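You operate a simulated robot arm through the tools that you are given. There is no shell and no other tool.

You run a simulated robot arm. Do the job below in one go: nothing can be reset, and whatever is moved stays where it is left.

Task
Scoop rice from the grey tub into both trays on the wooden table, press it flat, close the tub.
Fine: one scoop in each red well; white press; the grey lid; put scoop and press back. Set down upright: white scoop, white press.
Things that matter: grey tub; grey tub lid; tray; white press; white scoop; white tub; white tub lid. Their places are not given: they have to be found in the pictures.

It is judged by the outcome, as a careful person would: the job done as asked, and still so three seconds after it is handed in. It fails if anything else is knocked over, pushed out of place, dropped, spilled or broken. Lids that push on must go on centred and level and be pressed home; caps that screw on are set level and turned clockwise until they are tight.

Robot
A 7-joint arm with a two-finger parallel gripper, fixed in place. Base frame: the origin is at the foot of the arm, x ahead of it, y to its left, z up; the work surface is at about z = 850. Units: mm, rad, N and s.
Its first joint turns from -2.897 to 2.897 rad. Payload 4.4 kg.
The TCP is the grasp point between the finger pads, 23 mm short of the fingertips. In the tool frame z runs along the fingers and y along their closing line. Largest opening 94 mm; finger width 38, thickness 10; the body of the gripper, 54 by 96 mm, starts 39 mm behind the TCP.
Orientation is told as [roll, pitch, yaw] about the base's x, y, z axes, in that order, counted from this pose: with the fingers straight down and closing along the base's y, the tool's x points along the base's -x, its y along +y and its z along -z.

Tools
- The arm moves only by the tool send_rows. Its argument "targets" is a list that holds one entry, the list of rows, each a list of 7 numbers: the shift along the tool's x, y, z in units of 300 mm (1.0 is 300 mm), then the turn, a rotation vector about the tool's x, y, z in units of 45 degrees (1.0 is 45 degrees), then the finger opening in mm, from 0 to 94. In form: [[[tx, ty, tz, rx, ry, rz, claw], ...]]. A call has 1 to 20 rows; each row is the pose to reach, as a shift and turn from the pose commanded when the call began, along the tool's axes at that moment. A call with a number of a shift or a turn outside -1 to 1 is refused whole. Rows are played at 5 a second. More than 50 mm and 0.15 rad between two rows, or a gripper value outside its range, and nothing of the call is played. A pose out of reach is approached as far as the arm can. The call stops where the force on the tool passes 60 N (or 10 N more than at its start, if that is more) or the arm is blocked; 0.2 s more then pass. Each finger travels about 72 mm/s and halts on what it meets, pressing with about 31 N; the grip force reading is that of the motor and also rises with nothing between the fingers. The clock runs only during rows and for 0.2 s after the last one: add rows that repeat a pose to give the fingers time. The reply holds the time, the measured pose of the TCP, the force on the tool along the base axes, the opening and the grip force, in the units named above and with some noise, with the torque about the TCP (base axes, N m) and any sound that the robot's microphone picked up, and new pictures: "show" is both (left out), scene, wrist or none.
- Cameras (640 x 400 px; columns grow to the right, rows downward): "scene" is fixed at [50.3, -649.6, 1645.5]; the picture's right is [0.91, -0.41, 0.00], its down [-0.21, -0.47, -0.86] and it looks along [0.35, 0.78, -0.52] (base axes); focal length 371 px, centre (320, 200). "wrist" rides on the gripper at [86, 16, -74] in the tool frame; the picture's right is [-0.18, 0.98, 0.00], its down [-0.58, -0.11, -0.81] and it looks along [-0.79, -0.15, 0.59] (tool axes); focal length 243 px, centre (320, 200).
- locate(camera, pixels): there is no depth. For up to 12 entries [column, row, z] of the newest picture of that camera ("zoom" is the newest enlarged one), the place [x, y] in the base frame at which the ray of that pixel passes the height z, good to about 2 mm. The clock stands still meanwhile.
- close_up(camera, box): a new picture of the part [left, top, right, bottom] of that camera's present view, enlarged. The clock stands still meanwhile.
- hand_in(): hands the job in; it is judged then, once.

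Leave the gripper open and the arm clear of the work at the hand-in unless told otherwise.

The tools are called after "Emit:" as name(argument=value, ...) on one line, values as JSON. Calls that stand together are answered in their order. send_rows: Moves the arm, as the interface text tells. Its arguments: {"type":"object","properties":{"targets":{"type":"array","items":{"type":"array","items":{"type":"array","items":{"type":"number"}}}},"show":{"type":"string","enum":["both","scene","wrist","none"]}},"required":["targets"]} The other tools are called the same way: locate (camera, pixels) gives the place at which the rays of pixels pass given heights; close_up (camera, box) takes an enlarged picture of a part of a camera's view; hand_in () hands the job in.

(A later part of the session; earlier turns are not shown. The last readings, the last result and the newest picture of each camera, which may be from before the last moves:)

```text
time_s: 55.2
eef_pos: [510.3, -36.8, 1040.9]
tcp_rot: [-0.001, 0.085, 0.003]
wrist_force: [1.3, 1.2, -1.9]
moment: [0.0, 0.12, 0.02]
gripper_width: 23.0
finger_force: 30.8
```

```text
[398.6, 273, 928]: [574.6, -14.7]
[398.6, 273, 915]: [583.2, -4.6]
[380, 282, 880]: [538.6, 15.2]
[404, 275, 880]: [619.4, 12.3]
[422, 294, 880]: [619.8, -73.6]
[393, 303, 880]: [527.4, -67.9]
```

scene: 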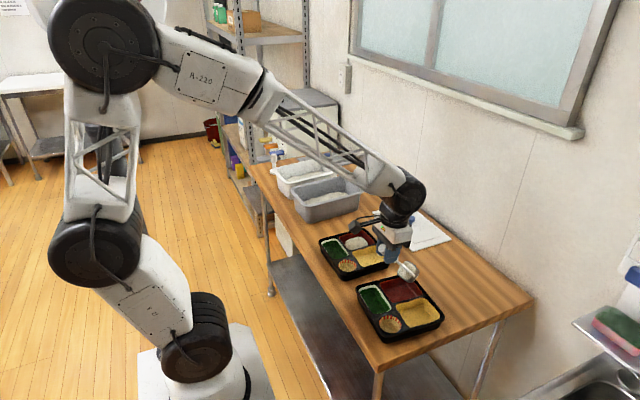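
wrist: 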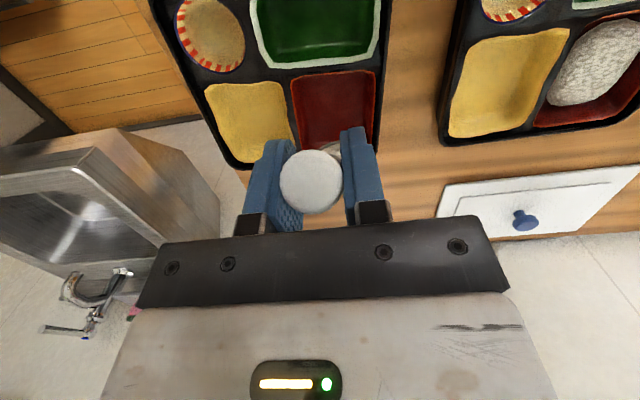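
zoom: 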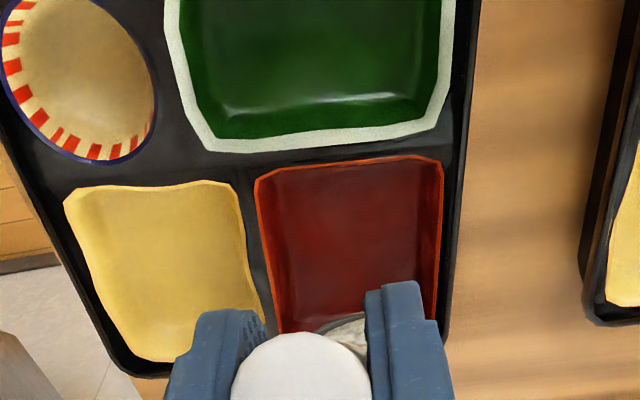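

The lip is over the middle of the well. I'll continue tipping to 64°.

Emit:
send_rows(targets=[[[0.037, 0, 0.037, 0, -0.178, 0, 10], [0.068, 0, 0.08, 0, -0.356, 0, 10], [0.102, 0, 0.129, 0, -0.533, 0, 10], [0.102, 0, 0.129, 0, -0.533, 0, 10]]], show="scene")

Emit:
close_up(camera="scene", box=[330, 210, 470, 330])

```text
time_s: 56.2
eef_pos: [478.4, -39.0, 1007.4]
tcp_rot: [-0.001, -0.333, 0.003]
wrist_force: [0.2, 0.9, -1.2]
moment: [-0.01, 0.1, 0.04]
gripper_width: 23.2
finger_force: 30.8
```

scene: 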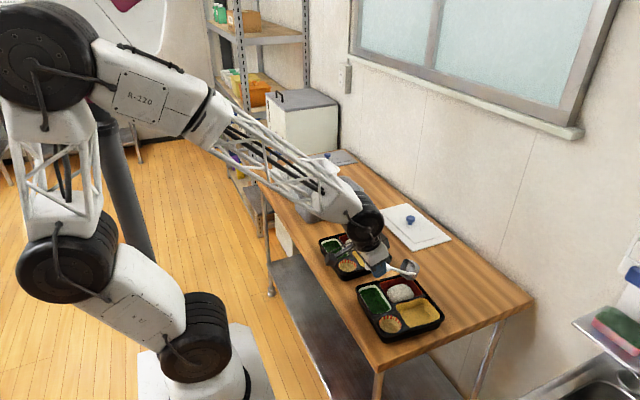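

```text
3.33 times, centred on (400, 270) of scene
```

zoom: 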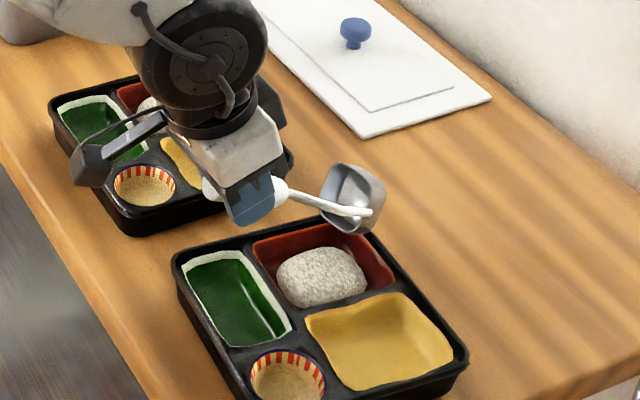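

The second mound is in red well 2 and the scoop is empty. I'll tilt it back upright while rising, then carry it towards its home.

Emit:
send_rows(targets=[[[-0.056, 0, -0.056, 0, 0.16, 0, 10], [-0.112, 0, -0.112, 0, 0.32, 0, 10], [-0.168, 0, -0.168, 0, 0.48, 0, 10], [-0.224, 0, -0.224, 0, 0.64, 0, 10], [-0.28, 0, -0.281, 0, 0.8, 0, 10]]], show="none")

Emit:
send_rows(targets=[[[0.022, 0.13, -0.008, 0, 0.089, 0, 10], [0.044, 0.27, -0.016, 0, 0.178, 0, 10], [0.066, 0.42, -0.025, 0, 0.267, 0, 10], [0.088, 0.57, -0.033, 0, 0.356, 0, 10], [0.11, 0.72, -0.041, 0, 0.445, 0, 10], [0.132, 0.87, -0.05, 0, 0.534, 0, 10], [0.154, 0.99, -0.058, 0, 0.622, 0, 10], [0.154, 0.99, -0.058, 0, 0.622, 0, 10]]])

Emit:
close_up(camera="scene", box=[310, 150, 370, 245])

```text
time_s: 57.4
eef_pos: [529.5, -34.9, 1113.7]
tcp_rot: [-0.003, 0.299, 0.002]
wrist_force: [-0.5, 0.1, -1.1]
moment: [-0.02, 0.06, -0.02]
gripper_width: 23.1
finger_force: 31.0
```

```text
time_s: 59.2
eef_pos: [490.9, 261.8, 1142.1]
tcp_rot: [-0.003, 0.786, 0.001]
wrist_force: [0.0, -0.7, -1.5]
moment: [0.01, 0.04, -0.04]
gripper_width: 23.2
finger_force: 30.8
```

scene: 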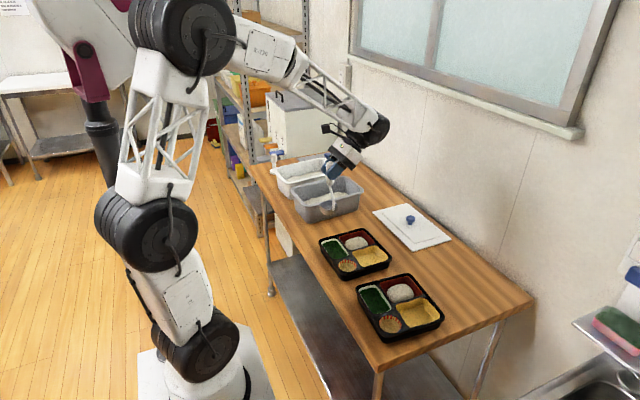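
wrist: 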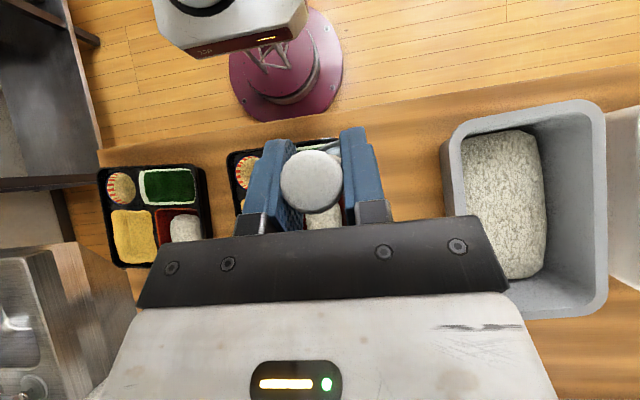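

```text
4.21 times, centred on (340, 198) of scene
```

zoom: 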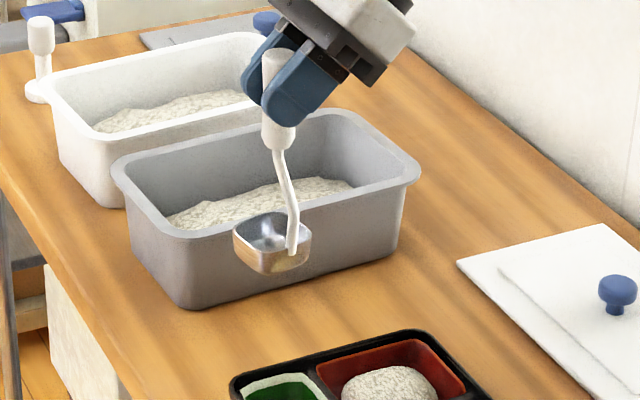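

The cup is empty and upright. I'll move it over its home spot and lower to about 5 mm above the table.

Emit:
send_rows(targets=[[[-0.04, 0.153, 0.007, 0, 0, 0, 10], [-0.134, 0.153, 0.101, 0, 0, 0, 10], [-0.24, 0.153, 0.207, 0, 0, 0, 10], [-0.311, 0.153, 0.278, 0, 0, 0, 10], [-0.327, 0.153, 0.294, 0, 0, 0, 10], [-0.327, 0.153, 0.294, 0, 0, 0, 10]]], show="none")

Emit:
close_up(camera="scene", box=[295, 180, 355, 245])

```text
time_s: 60.6
eef_pos: [498.5, 307.1, 1007.9]
tcp_rot: [-0.005, 0.788, 0.002]
wrist_force: [0.3, 0.1, -1.9]
moment: [0.02, 0.02, 0.01]
gripper_width: 23.1
finger_force: 31.3
```

```text
6.15 times, centred on (325, 212) of scene
```

zoom: 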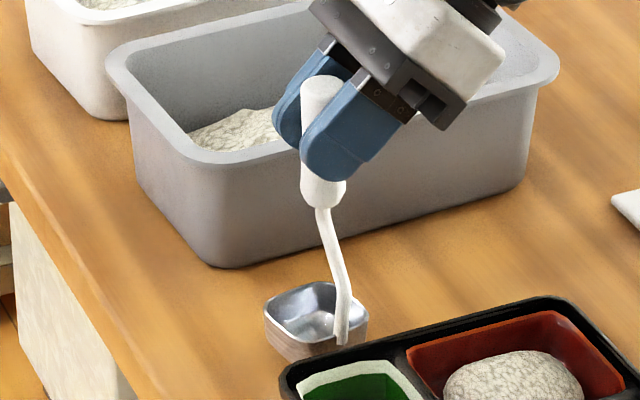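

Now small steps down to contact.

Emit:
send_rows(targets=[[[-0.0047, 0, 0.0047, 0, 0, 0, 10], [-0.0094, 0, 0.0094, 0, 0, 0, 10], [-0.0118, 0, 0.0118, 0, 0, 0, 10], [-0.0118, 0, 0.0118, 0, 0, 0, 10]]], show="none")

```text
time_s: 61.6
eef_pos: [496.6, 305.3, 1004.5]
tcp_rot: [-0.004, 0.786, 0.003]
wrist_force: [0.5, 0.3, 5.7]
moment: [0.08, -0.14, -0.07]
gripper_width: 22.9
finger_force: 31.3
```

Contact at about 7 N. I'll release and back away along the fingers.

Emit:
send_rows(targets=[[[0, 0, 0, 0, 0, 0, 40], [0, 0, 0, 0, 0, 0, 70], [0, 0, 0, 0, 0, 0, 80], [0, 0, 0, 0, 0, 0, 80], [0, 0, -0.06, 0, 0, 0, 80], [0, 0, -0.18, 0, 0, 0, 80], [0, 0, -0.32, 0, 0, 0, 80], [0, 0, -0.46, 0, 0, 0, 80]]])

Emit:
close_up(camera="scene", box=[295, 180, 355, 245])

Emit:
close_up(camera="scene", box=[310, 210, 470, 360])

```text
time_s: 63.4
eef_pos: [595.4, 304.7, 1102.8]
tcp_rot: [-0.003, 0.785, 0.0]
wrist_force: [0.4, 0.2, 0.1]
moment: [-0.01, 0.02, -0.01]
gripper_width: 80.2
finger_force: 0.0
```

scene: 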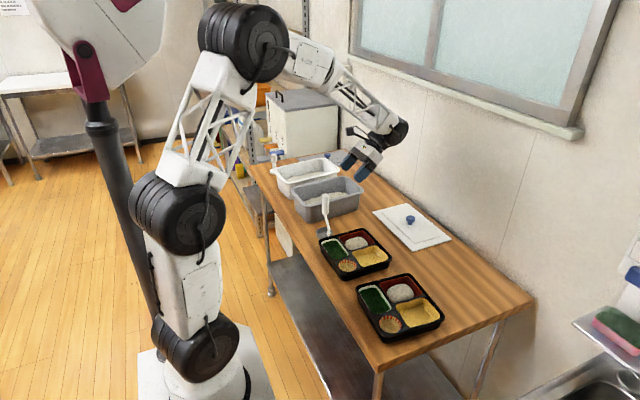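
wrist: 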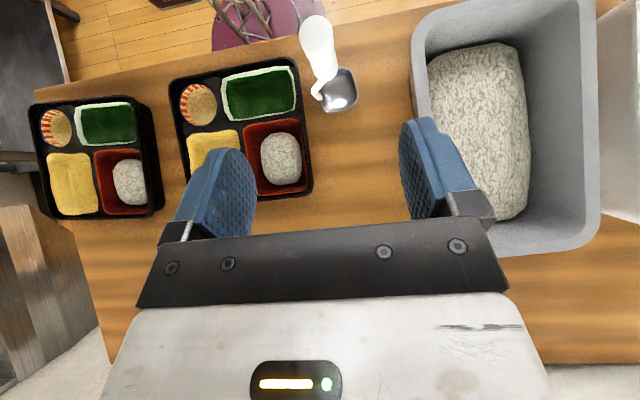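

```text
6.15 times, centred on (325, 212) of scene
```

zoom: 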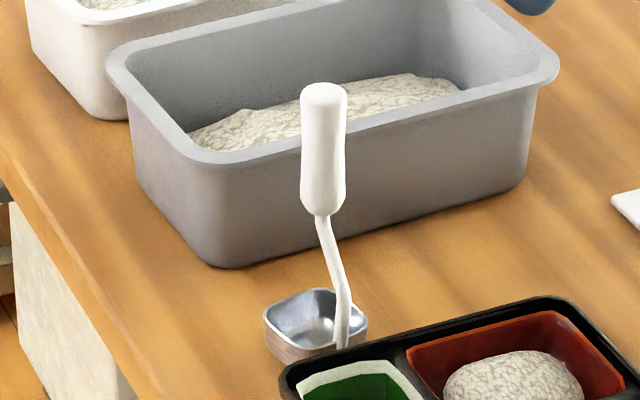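

```text
2.67 times, centred on (390, 285) of scene
```

zoom: 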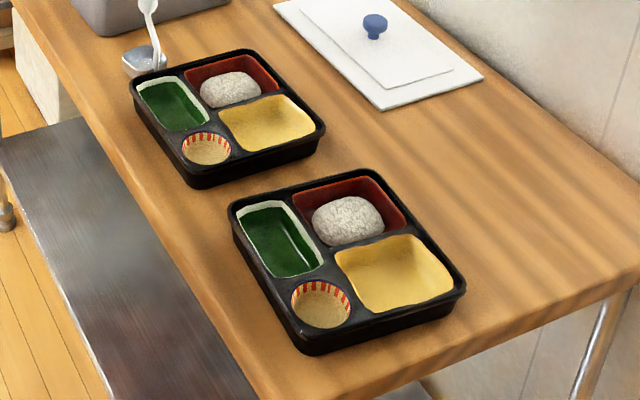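

The scoop is home, upright and empty, and both mounds are centred in the red wells. Next is the press: first I'll straighten the hand and move over the tubs.

Emit:
send_rows(targets=[[[0.044, 0.121, 0.033, 0, -0.143, 0, 80], [0.089, 0.243, 0.066, 0, -0.286, 0, 80], [0.133, 0.364, 0.099, 0, -0.429, 0, 80], [0.178, 0.486, 0.132, 0, -0.571, 0, 80], [0.222, 0.607, 0.165, 0, -0.714, 0, 80], [0.267, 0.729, 0.198, 0, -0.857, 0, 80], [0.311, 0.85, 0.231, 0, -1.0, 0, 80]]], show="none")

```text
time_s: 65.0
eef_pos: [478.7, 560.9, 1120.1]
tcp_rot: [-0.001, -0.002, 0.001]
wrist_force: [0.1, 1.2, -0.1]
moment: [-0.01, 0.0, 0.0]
gripper_width: 80.2
finger_force: 0.1
```

Now I'll move near the press with a 45° yaw to look at it.

Emit:
send_rows(targets=[[[0.028, 0.111, 0.017, 0, 0, -0.167, 80], [0.056, 0.222, 0.033, 0, 0, -0.333, 80], [0.083, 0.333, 0.05, 0, 0, -0.5, 80], [0.111, 0.444, 0.067, 0, 0, -0.667, 80], [0.139, 0.556, 0.083, 0, 0, -0.833, 80], [0.167, 0.667, 0.1, 0, 0, -1.0, 80], [0.167, 0.667, 0.1, 0, 0, -1.0, 80]]])

Emit:
close_up(camera="wrist", box=[240, 0, 480, 180])

Emit:
close_up(camera="scene", box=[250, 140, 300, 185])

```text
time_s: 66.6
eef_pos: [426.8, 760.8, 1087.2]
tcp_rot: [-0.002, 0.001, 0.792]
wrist_force: [-1.0, -0.6, -0.1]
moment: [0.04, -0.01, 0.0]
gripper_width: 80.0
finger_force: 0.0
```

scene: 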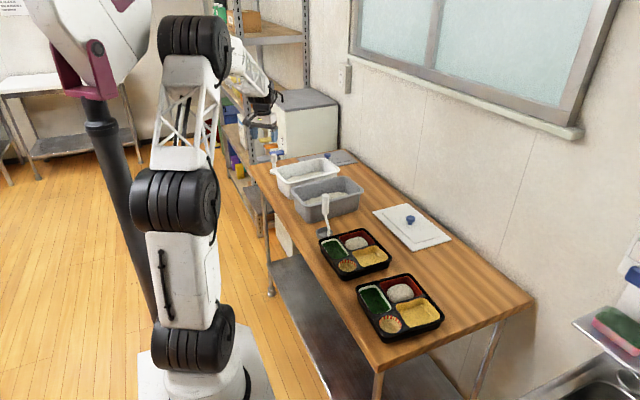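
wrist: 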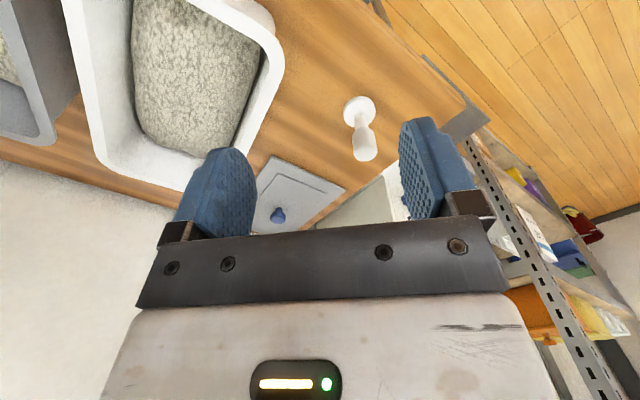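

```text
2.22 times, centred on (360, 90) of wrist
```

zoom: 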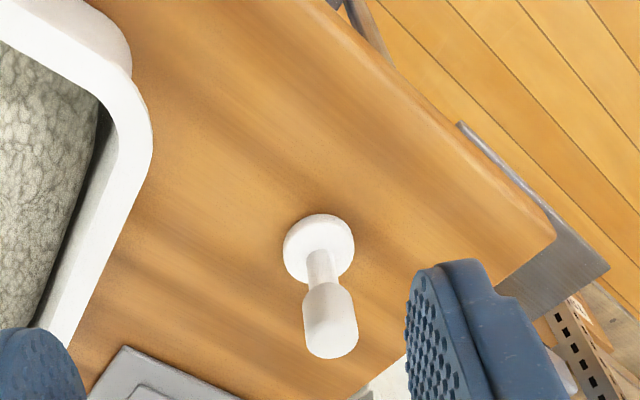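

```text
8.89 times, centred on (275, 162) of scene
```

zoom: 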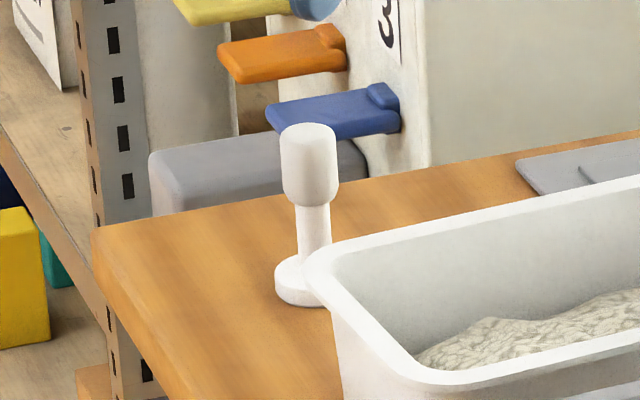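

I'll triangulate the press from both cameras.

Emit:
locate(camera="wrist", pixels=[[359, 111.5, 850], [359, 111.5, 860], [365, 151, 930], [365, 151, 940], [365, 151, 950], [360.5, 132, 900], [360.5, 132, 910], [343.5, 112, 860], [375.5, 110, 860], [354, 148, 940], [377, 147, 940]])

Emit:
locate(camera="scene", pixels=[[273, 170.8, 855], [273, 170.8, 865], [273.6, 154.3, 930], [273.6, 154.3, 940], [273.6, 154.3, 950], [274.1, 162, 900], [274.1, 162, 910], [270, 170.5, 860], [276, 169.5, 860]])

```text
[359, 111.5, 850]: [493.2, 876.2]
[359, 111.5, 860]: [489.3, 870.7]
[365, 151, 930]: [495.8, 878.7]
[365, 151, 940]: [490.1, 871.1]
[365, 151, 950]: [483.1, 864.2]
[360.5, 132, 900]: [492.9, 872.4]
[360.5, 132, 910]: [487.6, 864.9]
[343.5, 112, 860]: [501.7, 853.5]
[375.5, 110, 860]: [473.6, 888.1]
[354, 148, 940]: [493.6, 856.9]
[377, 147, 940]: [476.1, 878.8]
```

```text
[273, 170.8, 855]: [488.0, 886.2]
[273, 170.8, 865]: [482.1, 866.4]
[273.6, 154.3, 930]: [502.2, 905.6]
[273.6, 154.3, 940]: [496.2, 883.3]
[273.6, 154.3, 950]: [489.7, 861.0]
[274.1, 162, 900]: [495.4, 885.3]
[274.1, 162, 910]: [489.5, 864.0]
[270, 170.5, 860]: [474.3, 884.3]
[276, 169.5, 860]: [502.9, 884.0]
```

The press axis is at about (489, 870): base disc about 44 mm, handle z 907–945. I'll check the white tub's near corner for finger clearance, then hover above the press.

Emit:
locate(camera="wrist", pixels=[[283, 60, 950], [270, 20, 950], [240, 130, 950], [278, 90, 950]])

Emit:
send_rows(targets=[[[-0.101, 0.028, 0.0, 0, 0, 0, 80], [-0.202, 0.055, 0.03, 0, 0, 0, 80], [-0.304, 0.082, 0.13, 0, 0, 0, 80], [-0.405, 0.11, 0.22, 0, 0, 0, 80], [-0.405, 0.11, 0.22, 0, 0, 0, 80]]])

```text
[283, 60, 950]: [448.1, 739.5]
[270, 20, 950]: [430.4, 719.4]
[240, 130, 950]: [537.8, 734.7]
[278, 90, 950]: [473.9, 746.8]
```

```text
time_s: 67.8
eef_pos: [488.2, 869.1, 1022.5]
tcp_rot: [0.0, 0.001, 0.789]
wrist_force: [0.0, 0.5, 0.2]
moment: [-0.03, 0.0, -0.04]
gripper_width: 80.0
finger_force: 0.1
```

scene: 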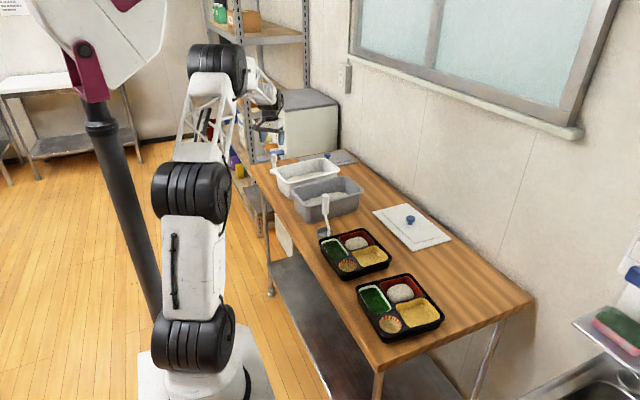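
wrist: 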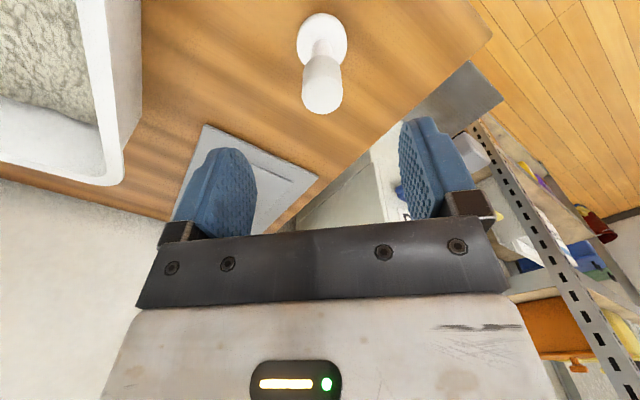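

Reached exactly. I'll check alignment against the handle top at (322, 88).

Emit:
close_up(camera="wrist", box=[240, 0, 400, 120])

Emit:
locate(camera="wrist", pixels=[[322, 92, 945], [322, 92, 940], [322, 60, 905], [322, 38, 861]])

```text
3.33 times, centred on (320, 60) of wrist
```

zoom: 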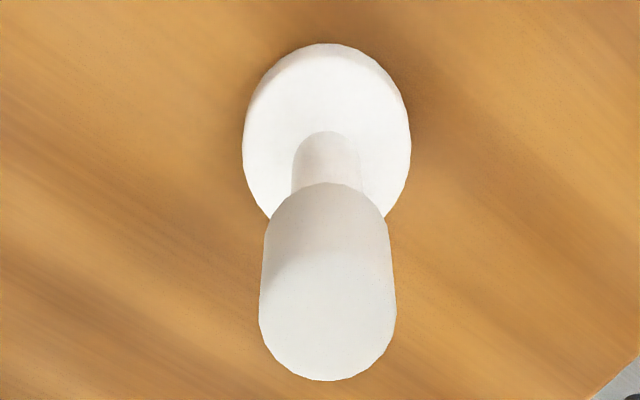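

```text
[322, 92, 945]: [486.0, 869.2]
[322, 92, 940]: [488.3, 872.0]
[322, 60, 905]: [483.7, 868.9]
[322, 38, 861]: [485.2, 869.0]
```

The press axis is at about (485.5, 870). I'll lower to TCP z 922 and close on the handle.

Emit:
send_rows(targets=[[[0.0035, 0.008, 0.12, 0, 0, 0, 80], [0.0035, 0.008, 0.24, 0, 0, 0, 80], [0.0035, 0.008, 0.335, 0, 0, 0, 80], [0.0035, 0.008, 0.335, 0, 0, 0, 80], [0.0035, 0.008, 0.335, 0, 0, 0, 45], [0.0035, 0.008, 0.335, 0, 0, 0, 12], [0.0035, 0.008, 0.335, 0, 0, 0, 12], [0.0035, 0.008, 0.335, 0, 0, 0, 12], [0.0035, 0.008, 0.335, 0, 0, 0, 12]]])

Emit:
close_up(camera="scene", box=[250, 130, 310, 185])

```text
time_s: 69.8
eef_pos: [486.8, 869.5, 923.4]
tcp_rot: [-0.003, 0.002, 0.789]
wrist_force: [0.1, -0.9, 0.5]
moment: [0.03, 0.05, -0.02]
gripper_width: 27.8
finger_force: 30.8
```

scene: 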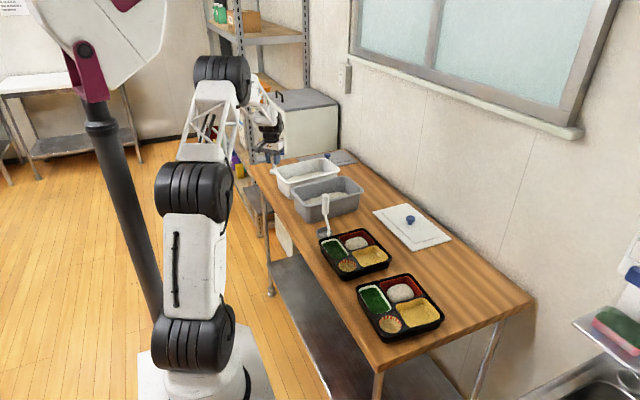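
wrist: 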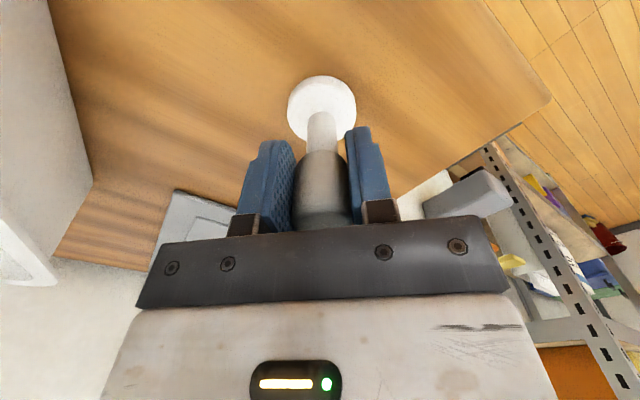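

```text
7.27 times, centred on (280, 158) of scene
```

zoom: 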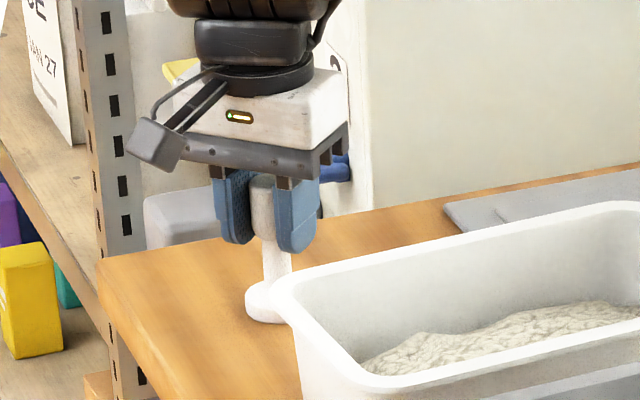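

The press is gripped at 27.8 mm. I'll lift it clear and carry it over the tubs, straightening the yaw.

Emit:
send_rows(targets=[[[0, 0, -0.08, 0, 0, 0, 12], [0, 0, -0.2, 0, 0, 0, 12], [0, 0, -0.33, 0, 0, 0, 12], [0, 0, -0.457, 0, 0, 0, 12], [0.073, -0.108, -0.457, 0, 0, 0.143, 12], [0.147, -0.217, -0.457, 0, 0, 0.286, 12], [0.22, -0.325, -0.457, 0, 0, 0.429, 12], [0.294, -0.434, -0.457, 0, 0, 0.571, 12], [0.367, -0.542, -0.457, 0, 0, 0.714, 12], [0.441, -0.651, -0.457, 0, 0, 0.857, 12], [0.514, -0.759, -0.457, 0, 0, 1.0, 12]]], show="scene")

```text
time_s: 72.2
eef_pos: [538.7, 602.6, 1057.6]
tcp_rot: [-0.003, 0.003, 0.003]
wrist_force: [-0.4, -0.1, -1.5]
moment: [0.03, 0.02, 0.0]
gripper_width: 27.6
finger_force: 31.2
```

scene: 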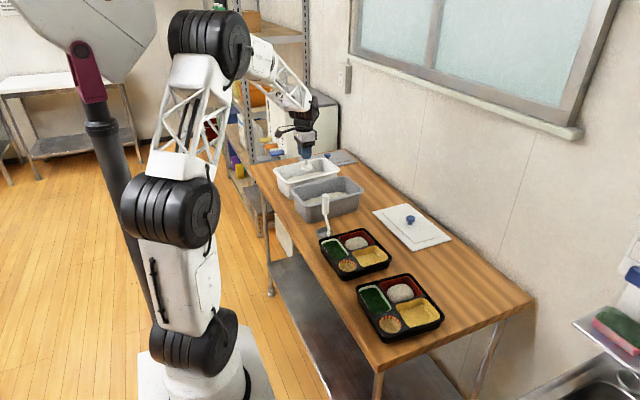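

Next leg: along past the scoop (keeping 80 mm away) towards tray 1.

Emit:
send_rows(targets=[[[-0.04, -0.13, 0, 0, 0, 0, 12], [-0.08, -0.28, 0, 0, 0, 0, 12], [-0.12, -0.43, 0, 0, 0, 0, 12], [-0.14, -0.58, 0, 0, 0, 0, 12], [-0.14, -0.73, 0, 0, 0, 0, 12], [-0.14, -0.88, 0, 0, 0, 0, 12], [-0.14, -0.98, 0, 0, 0, 0, 12], [-0.14, -0.98, 0, 0, 0, 0, 12]]])

Emit:
close_up(camera="scene", box=[310, 210, 470, 360])

```text
time_s: 74.0
eef_pos: [583.7, 308.6, 1059.0]
tcp_rot: [-0.002, 0.002, 0.003]
wrist_force: [-0.4, 0.5, -1.3]
moment: [0.01, 0.01, -0.03]
gripper_width: 27.6
finger_force: 31.3
```

scene: 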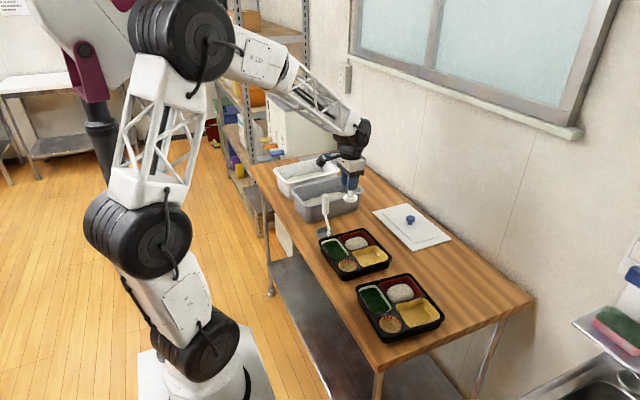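
wrist: 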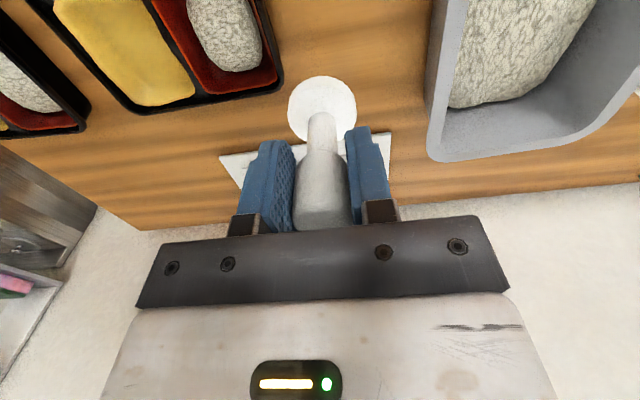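

```text
2.67 times, centred on (390, 285) of scene
```

zoom: 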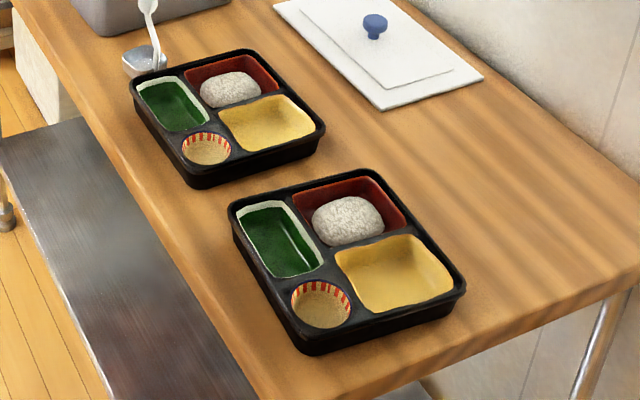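

I'll locate both mounds and wells from the pictures.

Emit:
locate(camera="scene", pixels=[[339.4, 235.5, 880], [365, 230.5, 880], [375.7, 243, 880], [356.6, 243.4, 875], [356.6, 243.4, 885], [345, 243, 875], [367.5, 243, 875], [400.5, 292.1, 875], [400.5, 292.1, 885], [387, 292, 875], [413.6, 292, 875]])

Emit:
locate(camera="wrist", pixels=[[225, 30, 880], [225, 30, 870], [280, 78, 882], [194, 98, 880], [276, 70, 880], [190, 15, 875], [262, 30, 875], [238, 70, 875]])

```text
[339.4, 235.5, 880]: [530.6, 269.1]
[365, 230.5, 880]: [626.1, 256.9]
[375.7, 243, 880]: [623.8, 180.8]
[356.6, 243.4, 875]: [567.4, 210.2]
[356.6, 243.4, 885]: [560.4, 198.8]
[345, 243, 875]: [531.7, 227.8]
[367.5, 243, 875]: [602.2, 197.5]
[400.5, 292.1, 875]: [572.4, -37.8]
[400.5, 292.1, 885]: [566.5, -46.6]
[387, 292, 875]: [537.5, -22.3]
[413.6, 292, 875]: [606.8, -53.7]
```

```text
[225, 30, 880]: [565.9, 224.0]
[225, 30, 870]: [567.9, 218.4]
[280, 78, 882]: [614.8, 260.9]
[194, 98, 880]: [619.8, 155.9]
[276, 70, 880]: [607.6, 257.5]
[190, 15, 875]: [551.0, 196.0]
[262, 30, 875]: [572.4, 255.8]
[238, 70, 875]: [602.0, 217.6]
```

Mound 1 is at about (567, 217) and mound 2 at about (572, −30). I'll bring the press over mound 1 with its disc just above the rice.

Emit:
send_rows(targets=[[[0.019, -0.1, 0, 0, 0, 0, 12], [0.038, -0.2, 0, 0, 0, 0, 12], [0.056, -0.305, 0, 0, 0, 0, 12], [0.056, -0.305, 0.12, 0, 0, 0, 12], [0.056, -0.305, 0.22, 0, 0, 0, 12], [0.056, -0.305, 0.22, 0, 0, 0, 12]]])

Emit:
close_up(camera="scene", box=[310, 190, 420, 290])

Emit:
close_up(camera="wrist", box=[220, 0, 460, 170])

```text
time_s: 75.4
eef_pos: [567.7, 217.2, 993.4]
tcp_rot: [-0.001, -0.001, 0.004]
wrist_force: [0.0, 0.2, -2.5]
moment: [-0.02, 0.04, 0.02]
gripper_width: 27.9
finger_force: 30.7
```

scene: 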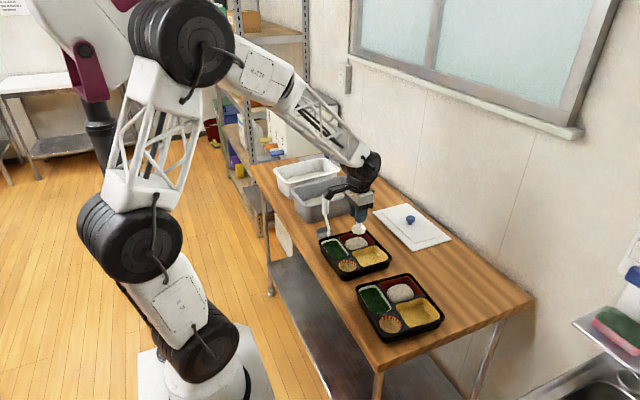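
wrist: 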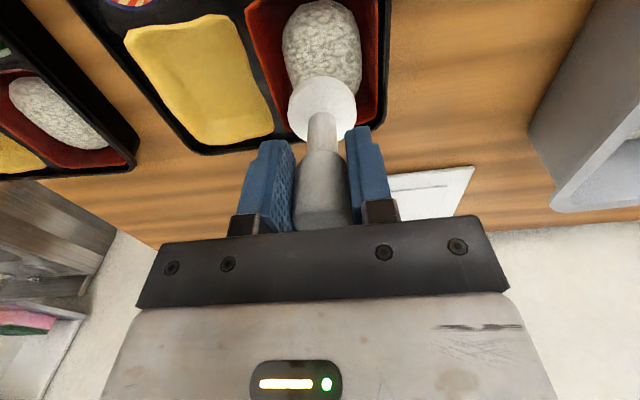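

```text
4.00 times, centred on (365, 240) of scene
```

zoom: 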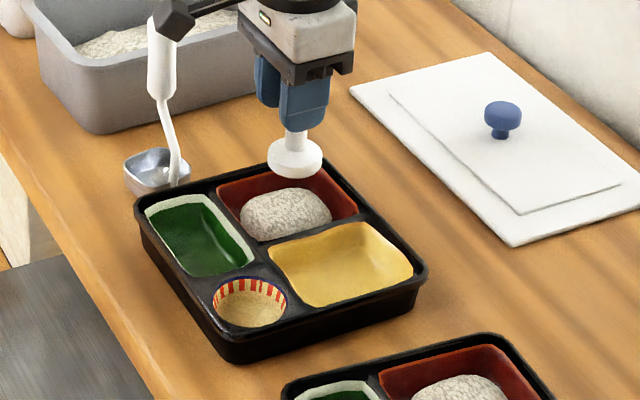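

```text
2.35 times, centred on (340, 85) of wrist
```

zoom: 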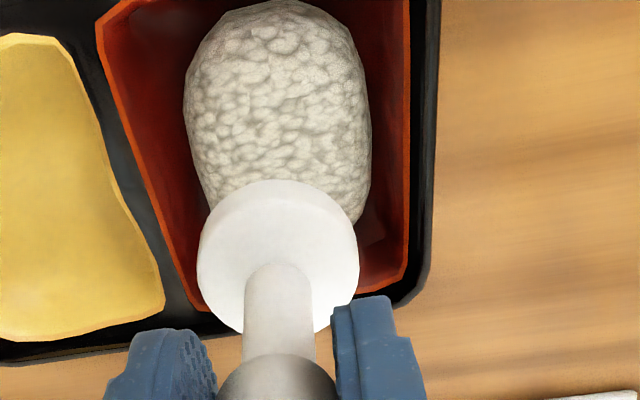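

I'll measure the mound's extent in this view.

Emit:
locate(camera="wrist", pixels=[[282.6, 46, 875], [362, 46, 875], [325, 1, 880], [356, 93, 870], [294, 87, 870], [322, 46, 885], [247, 12, 880], [376, 115, 880], [295, 130, 880]])

```text
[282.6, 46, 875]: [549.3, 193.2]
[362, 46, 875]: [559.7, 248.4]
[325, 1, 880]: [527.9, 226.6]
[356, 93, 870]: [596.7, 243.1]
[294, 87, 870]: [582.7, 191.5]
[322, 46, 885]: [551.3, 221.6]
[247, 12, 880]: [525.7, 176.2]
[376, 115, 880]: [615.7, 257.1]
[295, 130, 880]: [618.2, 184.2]
```

The mound spans x 528–602, y 193–247, so the press is centred to about 2 mm. I'll press down slowly, watching the force.

Emit:
send_rows(targets=[[[0.004, 0.005, 0.03, 0, 0, 0, 12], [0.004, 0.005, 0.06, 0, 0, 0, 12], [0.004, 0.005, 0.08, 0, 0, 0, 12], [0.004, 0.005, 0.093, 0, 0, 0, 12], [0.004, 0.005, 0.107, 0, 0, 0, 12], [0.004, 0.005, 0.107, 0, 0, 0, 12]]])

Emit:
close_up(camera="scene", box=[310, 190, 420, 290])

```text
time_s: 76.8
eef_pos: [566.4, 217.7, 962.2]
tcp_rot: [-0.003, -0.001, 0.004]
wrist_force: [-0.8, -0.3, -1.0]
moment: [0.03, 0.01, -0.01]
gripper_width: 27.7
finger_force: 30.8
```

scene: 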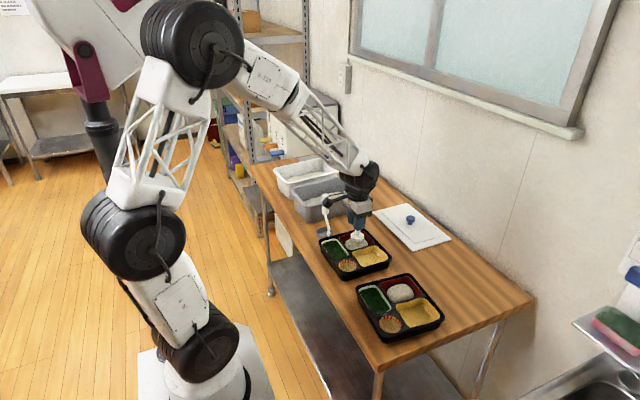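
wrist: 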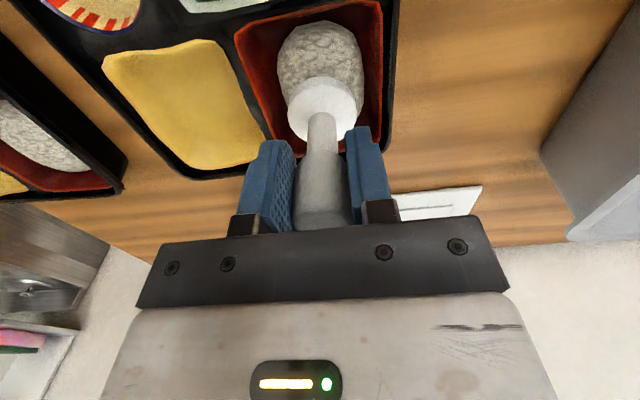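

```text
4.00 times, centred on (365, 240) of scene
```

zoom: 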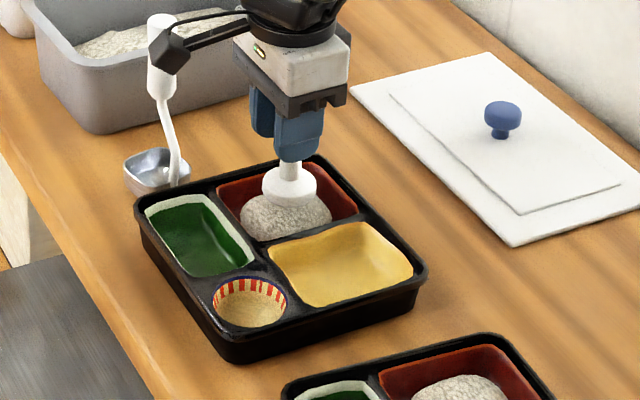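

No contact yet. I'll continue down in 3 mm steps.

Emit:
send_rows(targets=[[[0, 0, 0.01, 0, 0, 0, 12], [0, 0, 0.02, 0, 0, 0, 12], [0, 0, 0.03, 0, 0, 0, 12], [0, 0, 0.04, 0, 0, 0, 12], [0, 0, 0.04, 0, 0, 0, 12]]])

Emit:
close_up(camera="scene", box=[310, 190, 420, 290])

Emit:
close_up(camera="wrist", box=[220, 0, 460, 170])

```text
time_s: 78.0
eef_pos: [564.9, 217.6, 949.6]
tcp_rot: [-0.002, 0.0, 0.004]
wrist_force: [-0.2, -0.2, -2.2]
moment: [0.01, -0.01, 0.0]
gripper_width: 27.7
finger_force: 31.0
```

scene: 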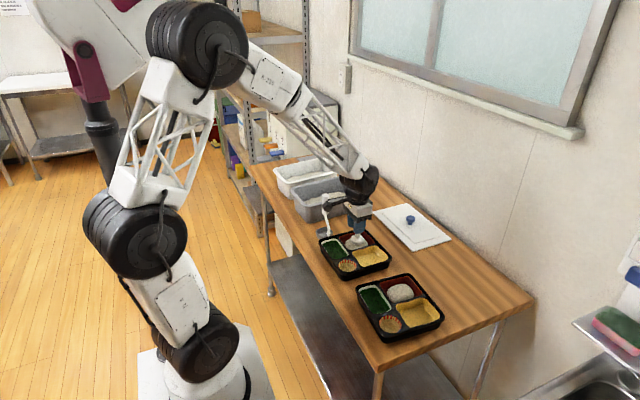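
wrist: 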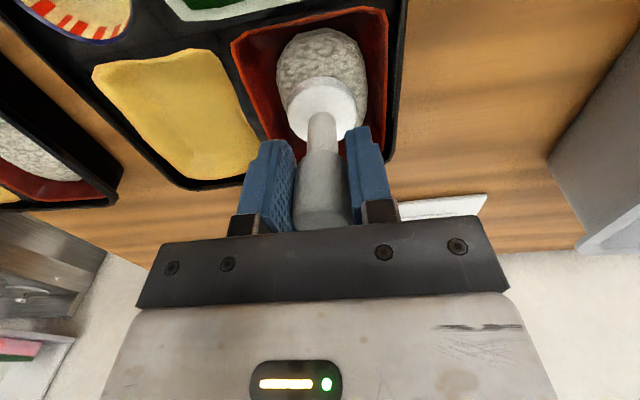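

```text
4.00 times, centred on (365, 240) of scene
```

zoom: 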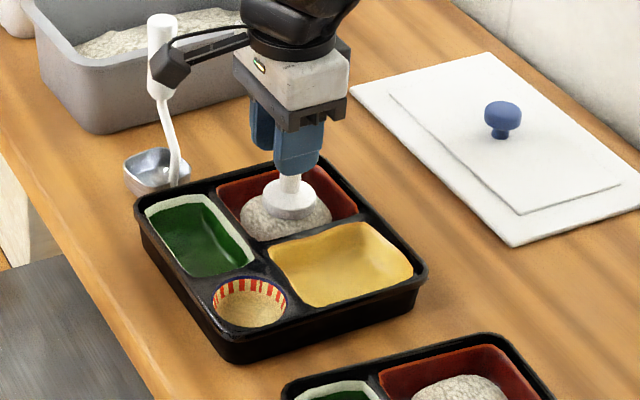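

```text
2.35 times, centred on (340, 85) of wrist
```

zoom: 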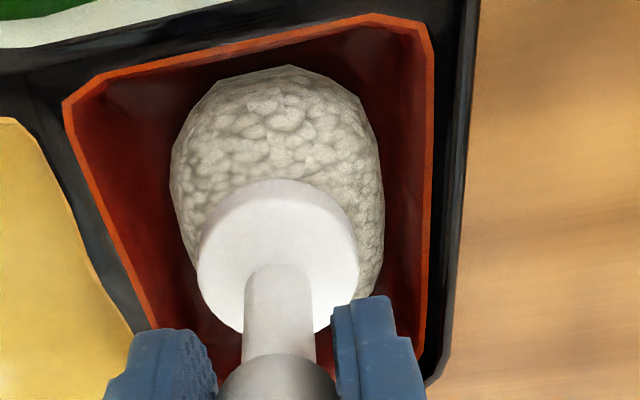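

I'll re-measure the mound outline relative to the disc from this closer view.

Emit:
locate(camera="wrist", pixels=[[323, 29, 868], [323, 29, 875], [277, 66, 868], [365.5, 72, 868], [362, 120, 865], [286, 108, 865], [322, 82, 888], [230, 43, 880], [385, 8, 880], [387, 148, 880]])

```text
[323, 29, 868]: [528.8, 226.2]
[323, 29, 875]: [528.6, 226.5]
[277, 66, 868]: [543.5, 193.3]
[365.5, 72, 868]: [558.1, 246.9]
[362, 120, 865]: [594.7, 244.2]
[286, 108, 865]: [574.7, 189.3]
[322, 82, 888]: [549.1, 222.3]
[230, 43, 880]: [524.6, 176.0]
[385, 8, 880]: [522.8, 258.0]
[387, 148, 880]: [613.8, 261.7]
```

The disc is centred on the mound. I'll continue down and watch for contact force.

Emit:
send_rows(targets=[[[0, 0, 0.01, 0, 0, 0, 12], [0, 0, 0.02, 0, 0, 0, 12], [0, 0, 0.02, 0, 0, 0, 12]]])

Emit:
close_up(camera="wrist", box=[220, 0, 460, 170])

Emit:
close_up(camera="scene", box=[330, 210, 400, 270])

```text
time_s: 78.8
eef_pos: [565.7, 216.6, 944.1]
tcp_rot: [0.0, 0.0, 0.004]
wrist_force: [4.1, 2.6, 13.2]
moment: [0.31, -0.63, 0.04]
gripper_width: 27.9
finger_force: 31.0
```

scene: 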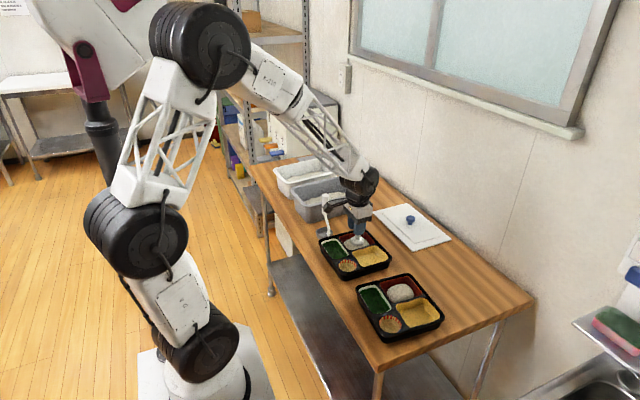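
wrist: 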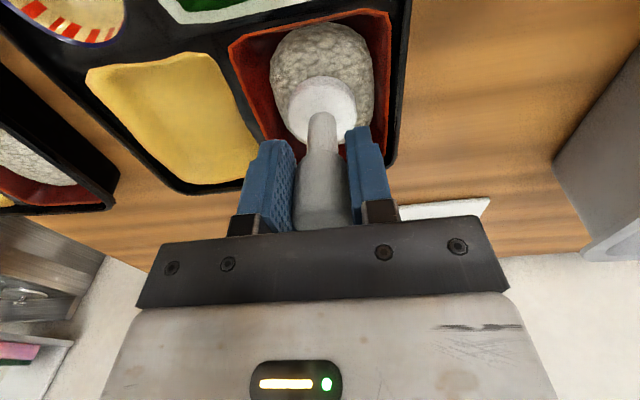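

```text
2.35 times, centred on (340, 85) of wrist
```

zoom: 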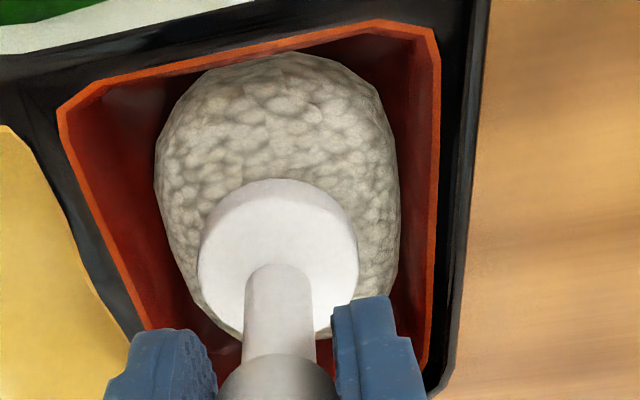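

```text
6.67 times, centred on (365, 240) of scene
```

zoom: 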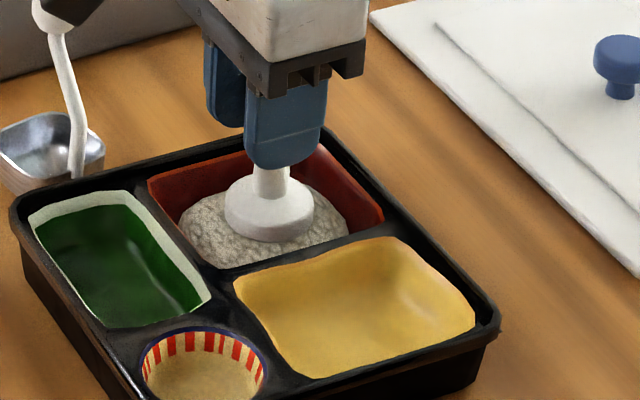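

There is contact at about 14 N and the rice is spreading. I'll press a little deeper in small steps.

Emit:
send_rows(targets=[[[0, 0, 0.006, 0, 0, 0, 12], [0, 0, 0.01, 0, 0, 0, 12], [0, 0, 0.01, 0, 0, 0, 12]]])

Emit:
close_up(camera="wrist", box=[220, 0, 460, 170])

Emit:
close_up(camera="scene", box=[330, 210, 400, 270])

```text
time_s: 79.6
eef_pos: [565.1, 216.2, 940.3]
tcp_rot: [-0.002, 0.0, 0.005]
wrist_force: [-1.6, -0.6, 3.1]
moment: [0.02, 0.04, 0.03]
gripper_width: 27.9
finger_force: 30.8
```

scene: 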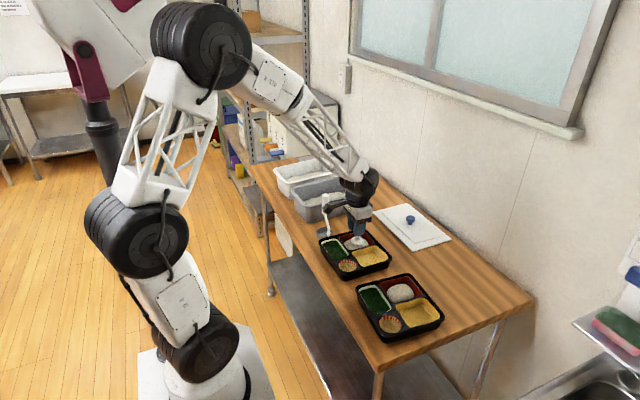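
wrist: 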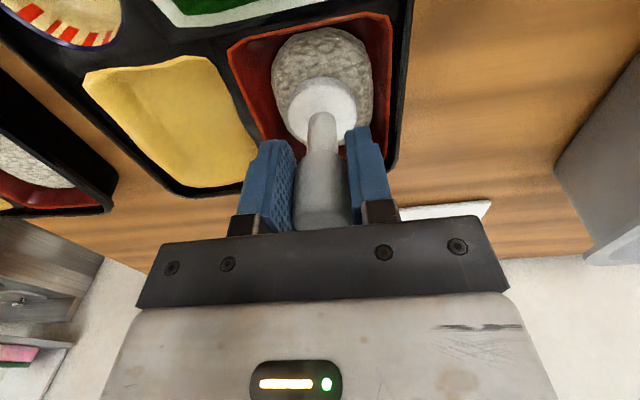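

```text
2.35 times, centred on (340, 85) of wrist
```

zoom: 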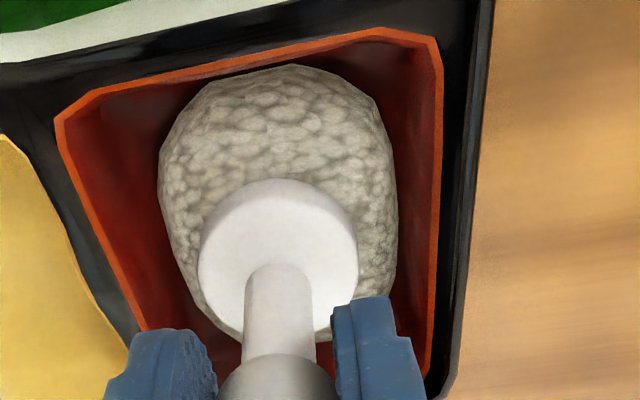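

```text
6.67 times, centred on (365, 240) of scene
```

zoom: 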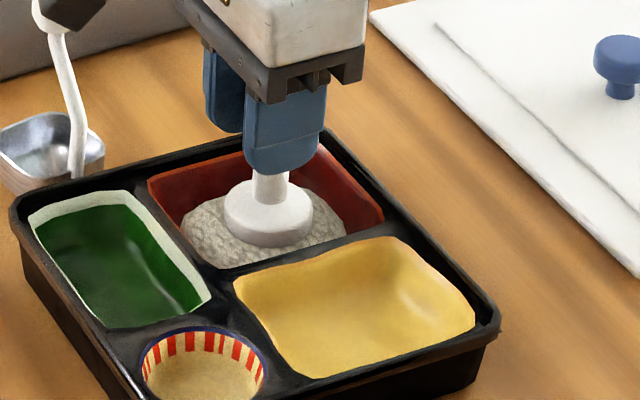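

The rice yielded and flattened under the disc, which is now at about z 867. I'll lift the press to look at the surface.

Emit:
send_rows(targets=[[[0, 0, -0.03, 0, 0, 0, 12], [0, 0, -0.12, 0, 0, 0, 12], [0.12, 0, -0.22, 0, 0, 0, 12], [0.25, 0, -0.28, 0, 0, 0, 12], [0.3, 0, -0.3, 0, 0, 0, 12]]])

Emit:
close_up(camera="wrist", box=[220, 0, 460, 170])

Emit:
close_up(camera="scene", box=[330, 210, 400, 270])

```text
time_s: 80.8
eef_pos: [473.4, 218.3, 1028.5]
tcp_rot: [-0.002, 0.0, 0.003]
wrist_force: [-0.1, 0.0, -0.5]
moment: [0.02, 0.01, 0.0]
gripper_width: 28.0
finger_force: 31.0
```

scene: 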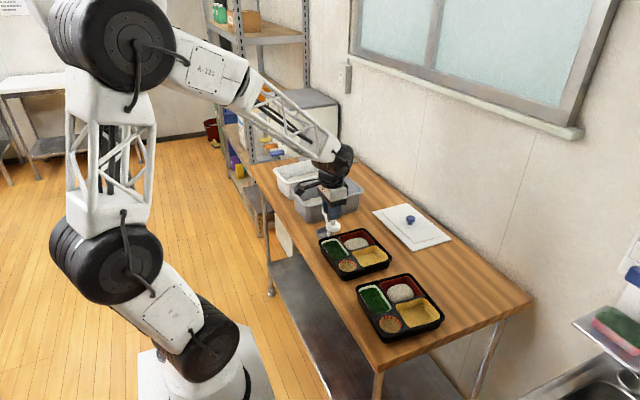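
wrist: 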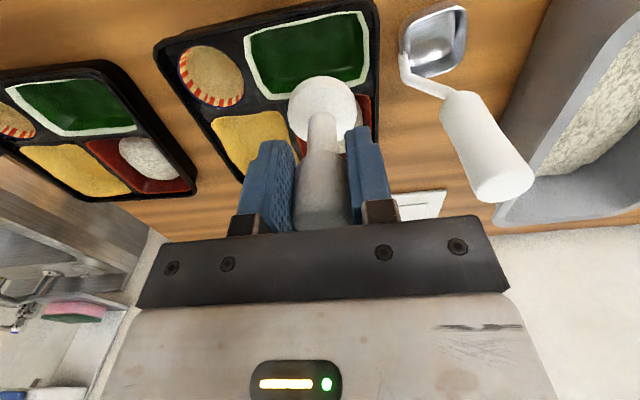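

```text
2.35 times, centred on (340, 85) of wrist
```

zoom: 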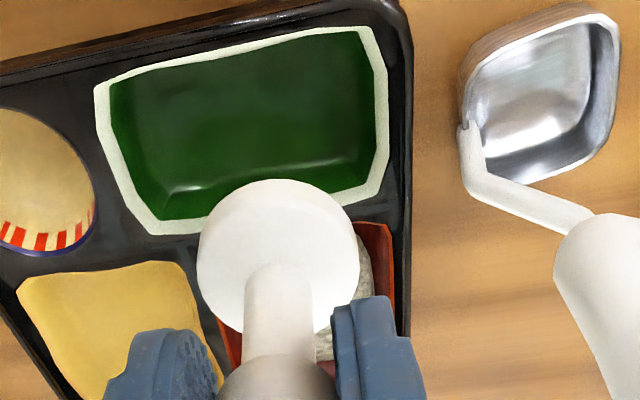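

```text
6.67 times, centred on (365, 240) of scene
```

zoom: 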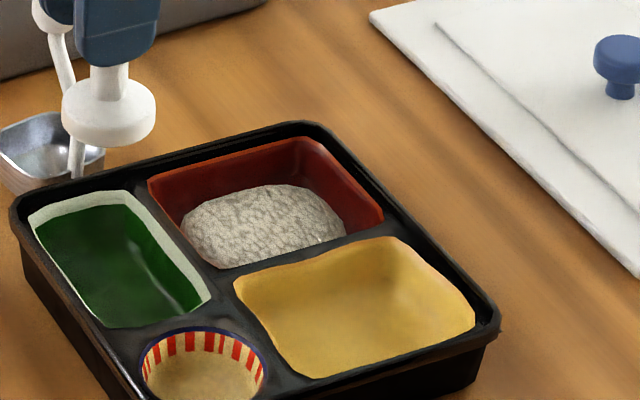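

The rice in well 1 is much flatter and spread across the well. I'll press once more, slightly deeper, to make it properly flat.

Emit:
send_rows(targets=[[[-0.1, 0, 0, 0, 0, 0, 12], [-0.2, 0, 0.02, 0, 0, 0, 12], [-0.3, 0, 0.1, 0, 0, 0, 12], [-0.305, 0.005, 0.2, 0, 0, 0, 12], [-0.305, 0.005, 0.27, 0, 0, 0, 12], [-0.305, 0.005, 0.29, 0, 0, 0, 12], [-0.305, 0.005, 0.3, 0, 0, 0, 12], [-0.305, 0.005, 0.306, 0, 0, 0, 12], [-0.305, 0.005, 0.306, 0, 0, 0, 12]]], show="none")

Emit:
close_up(camera="scene", box=[330, 210, 400, 270])

```text
time_s: 82.8
eef_pos: [566.2, 220.1, 939.9]
tcp_rot: [-0.001, -0.001, 0.004]
wrist_force: [-3.5, 0.1, 19.7]
moment: [0.16, 0.1, 0.03]
gripper_width: 27.8
finger_force: 30.8
```

```text
6.67 times, centred on (365, 240) of scene
```

zoom: 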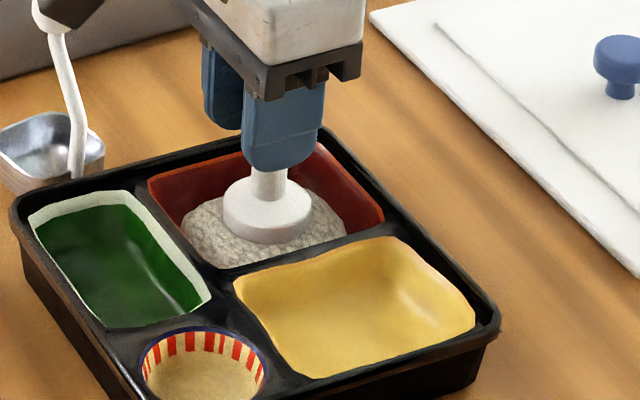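

It now resists at about 21 N, evenly. One slightly firmer push of 2 mm.

Emit:
send_rows(targets=[[[0, 0, 0.004, 0, 0, 0, 12], [0, 0, 0.007, 0, 0, 0, 12], [0, 0, 0.007, 0, 0, 0, 12], [0, 0, 0.007, 0, 0, 0, 12]]], show="none")

```text
time_s: 83.8
eef_pos: [567.1, 219.6, 938.3]
tcp_rot: [-0.003, -0.001, 0.003]
wrist_force: [1.4, 6.0, 46.4]
moment: [0.46, -0.57, 0.08]
gripper_width: 28.2
finger_force: 30.9
```

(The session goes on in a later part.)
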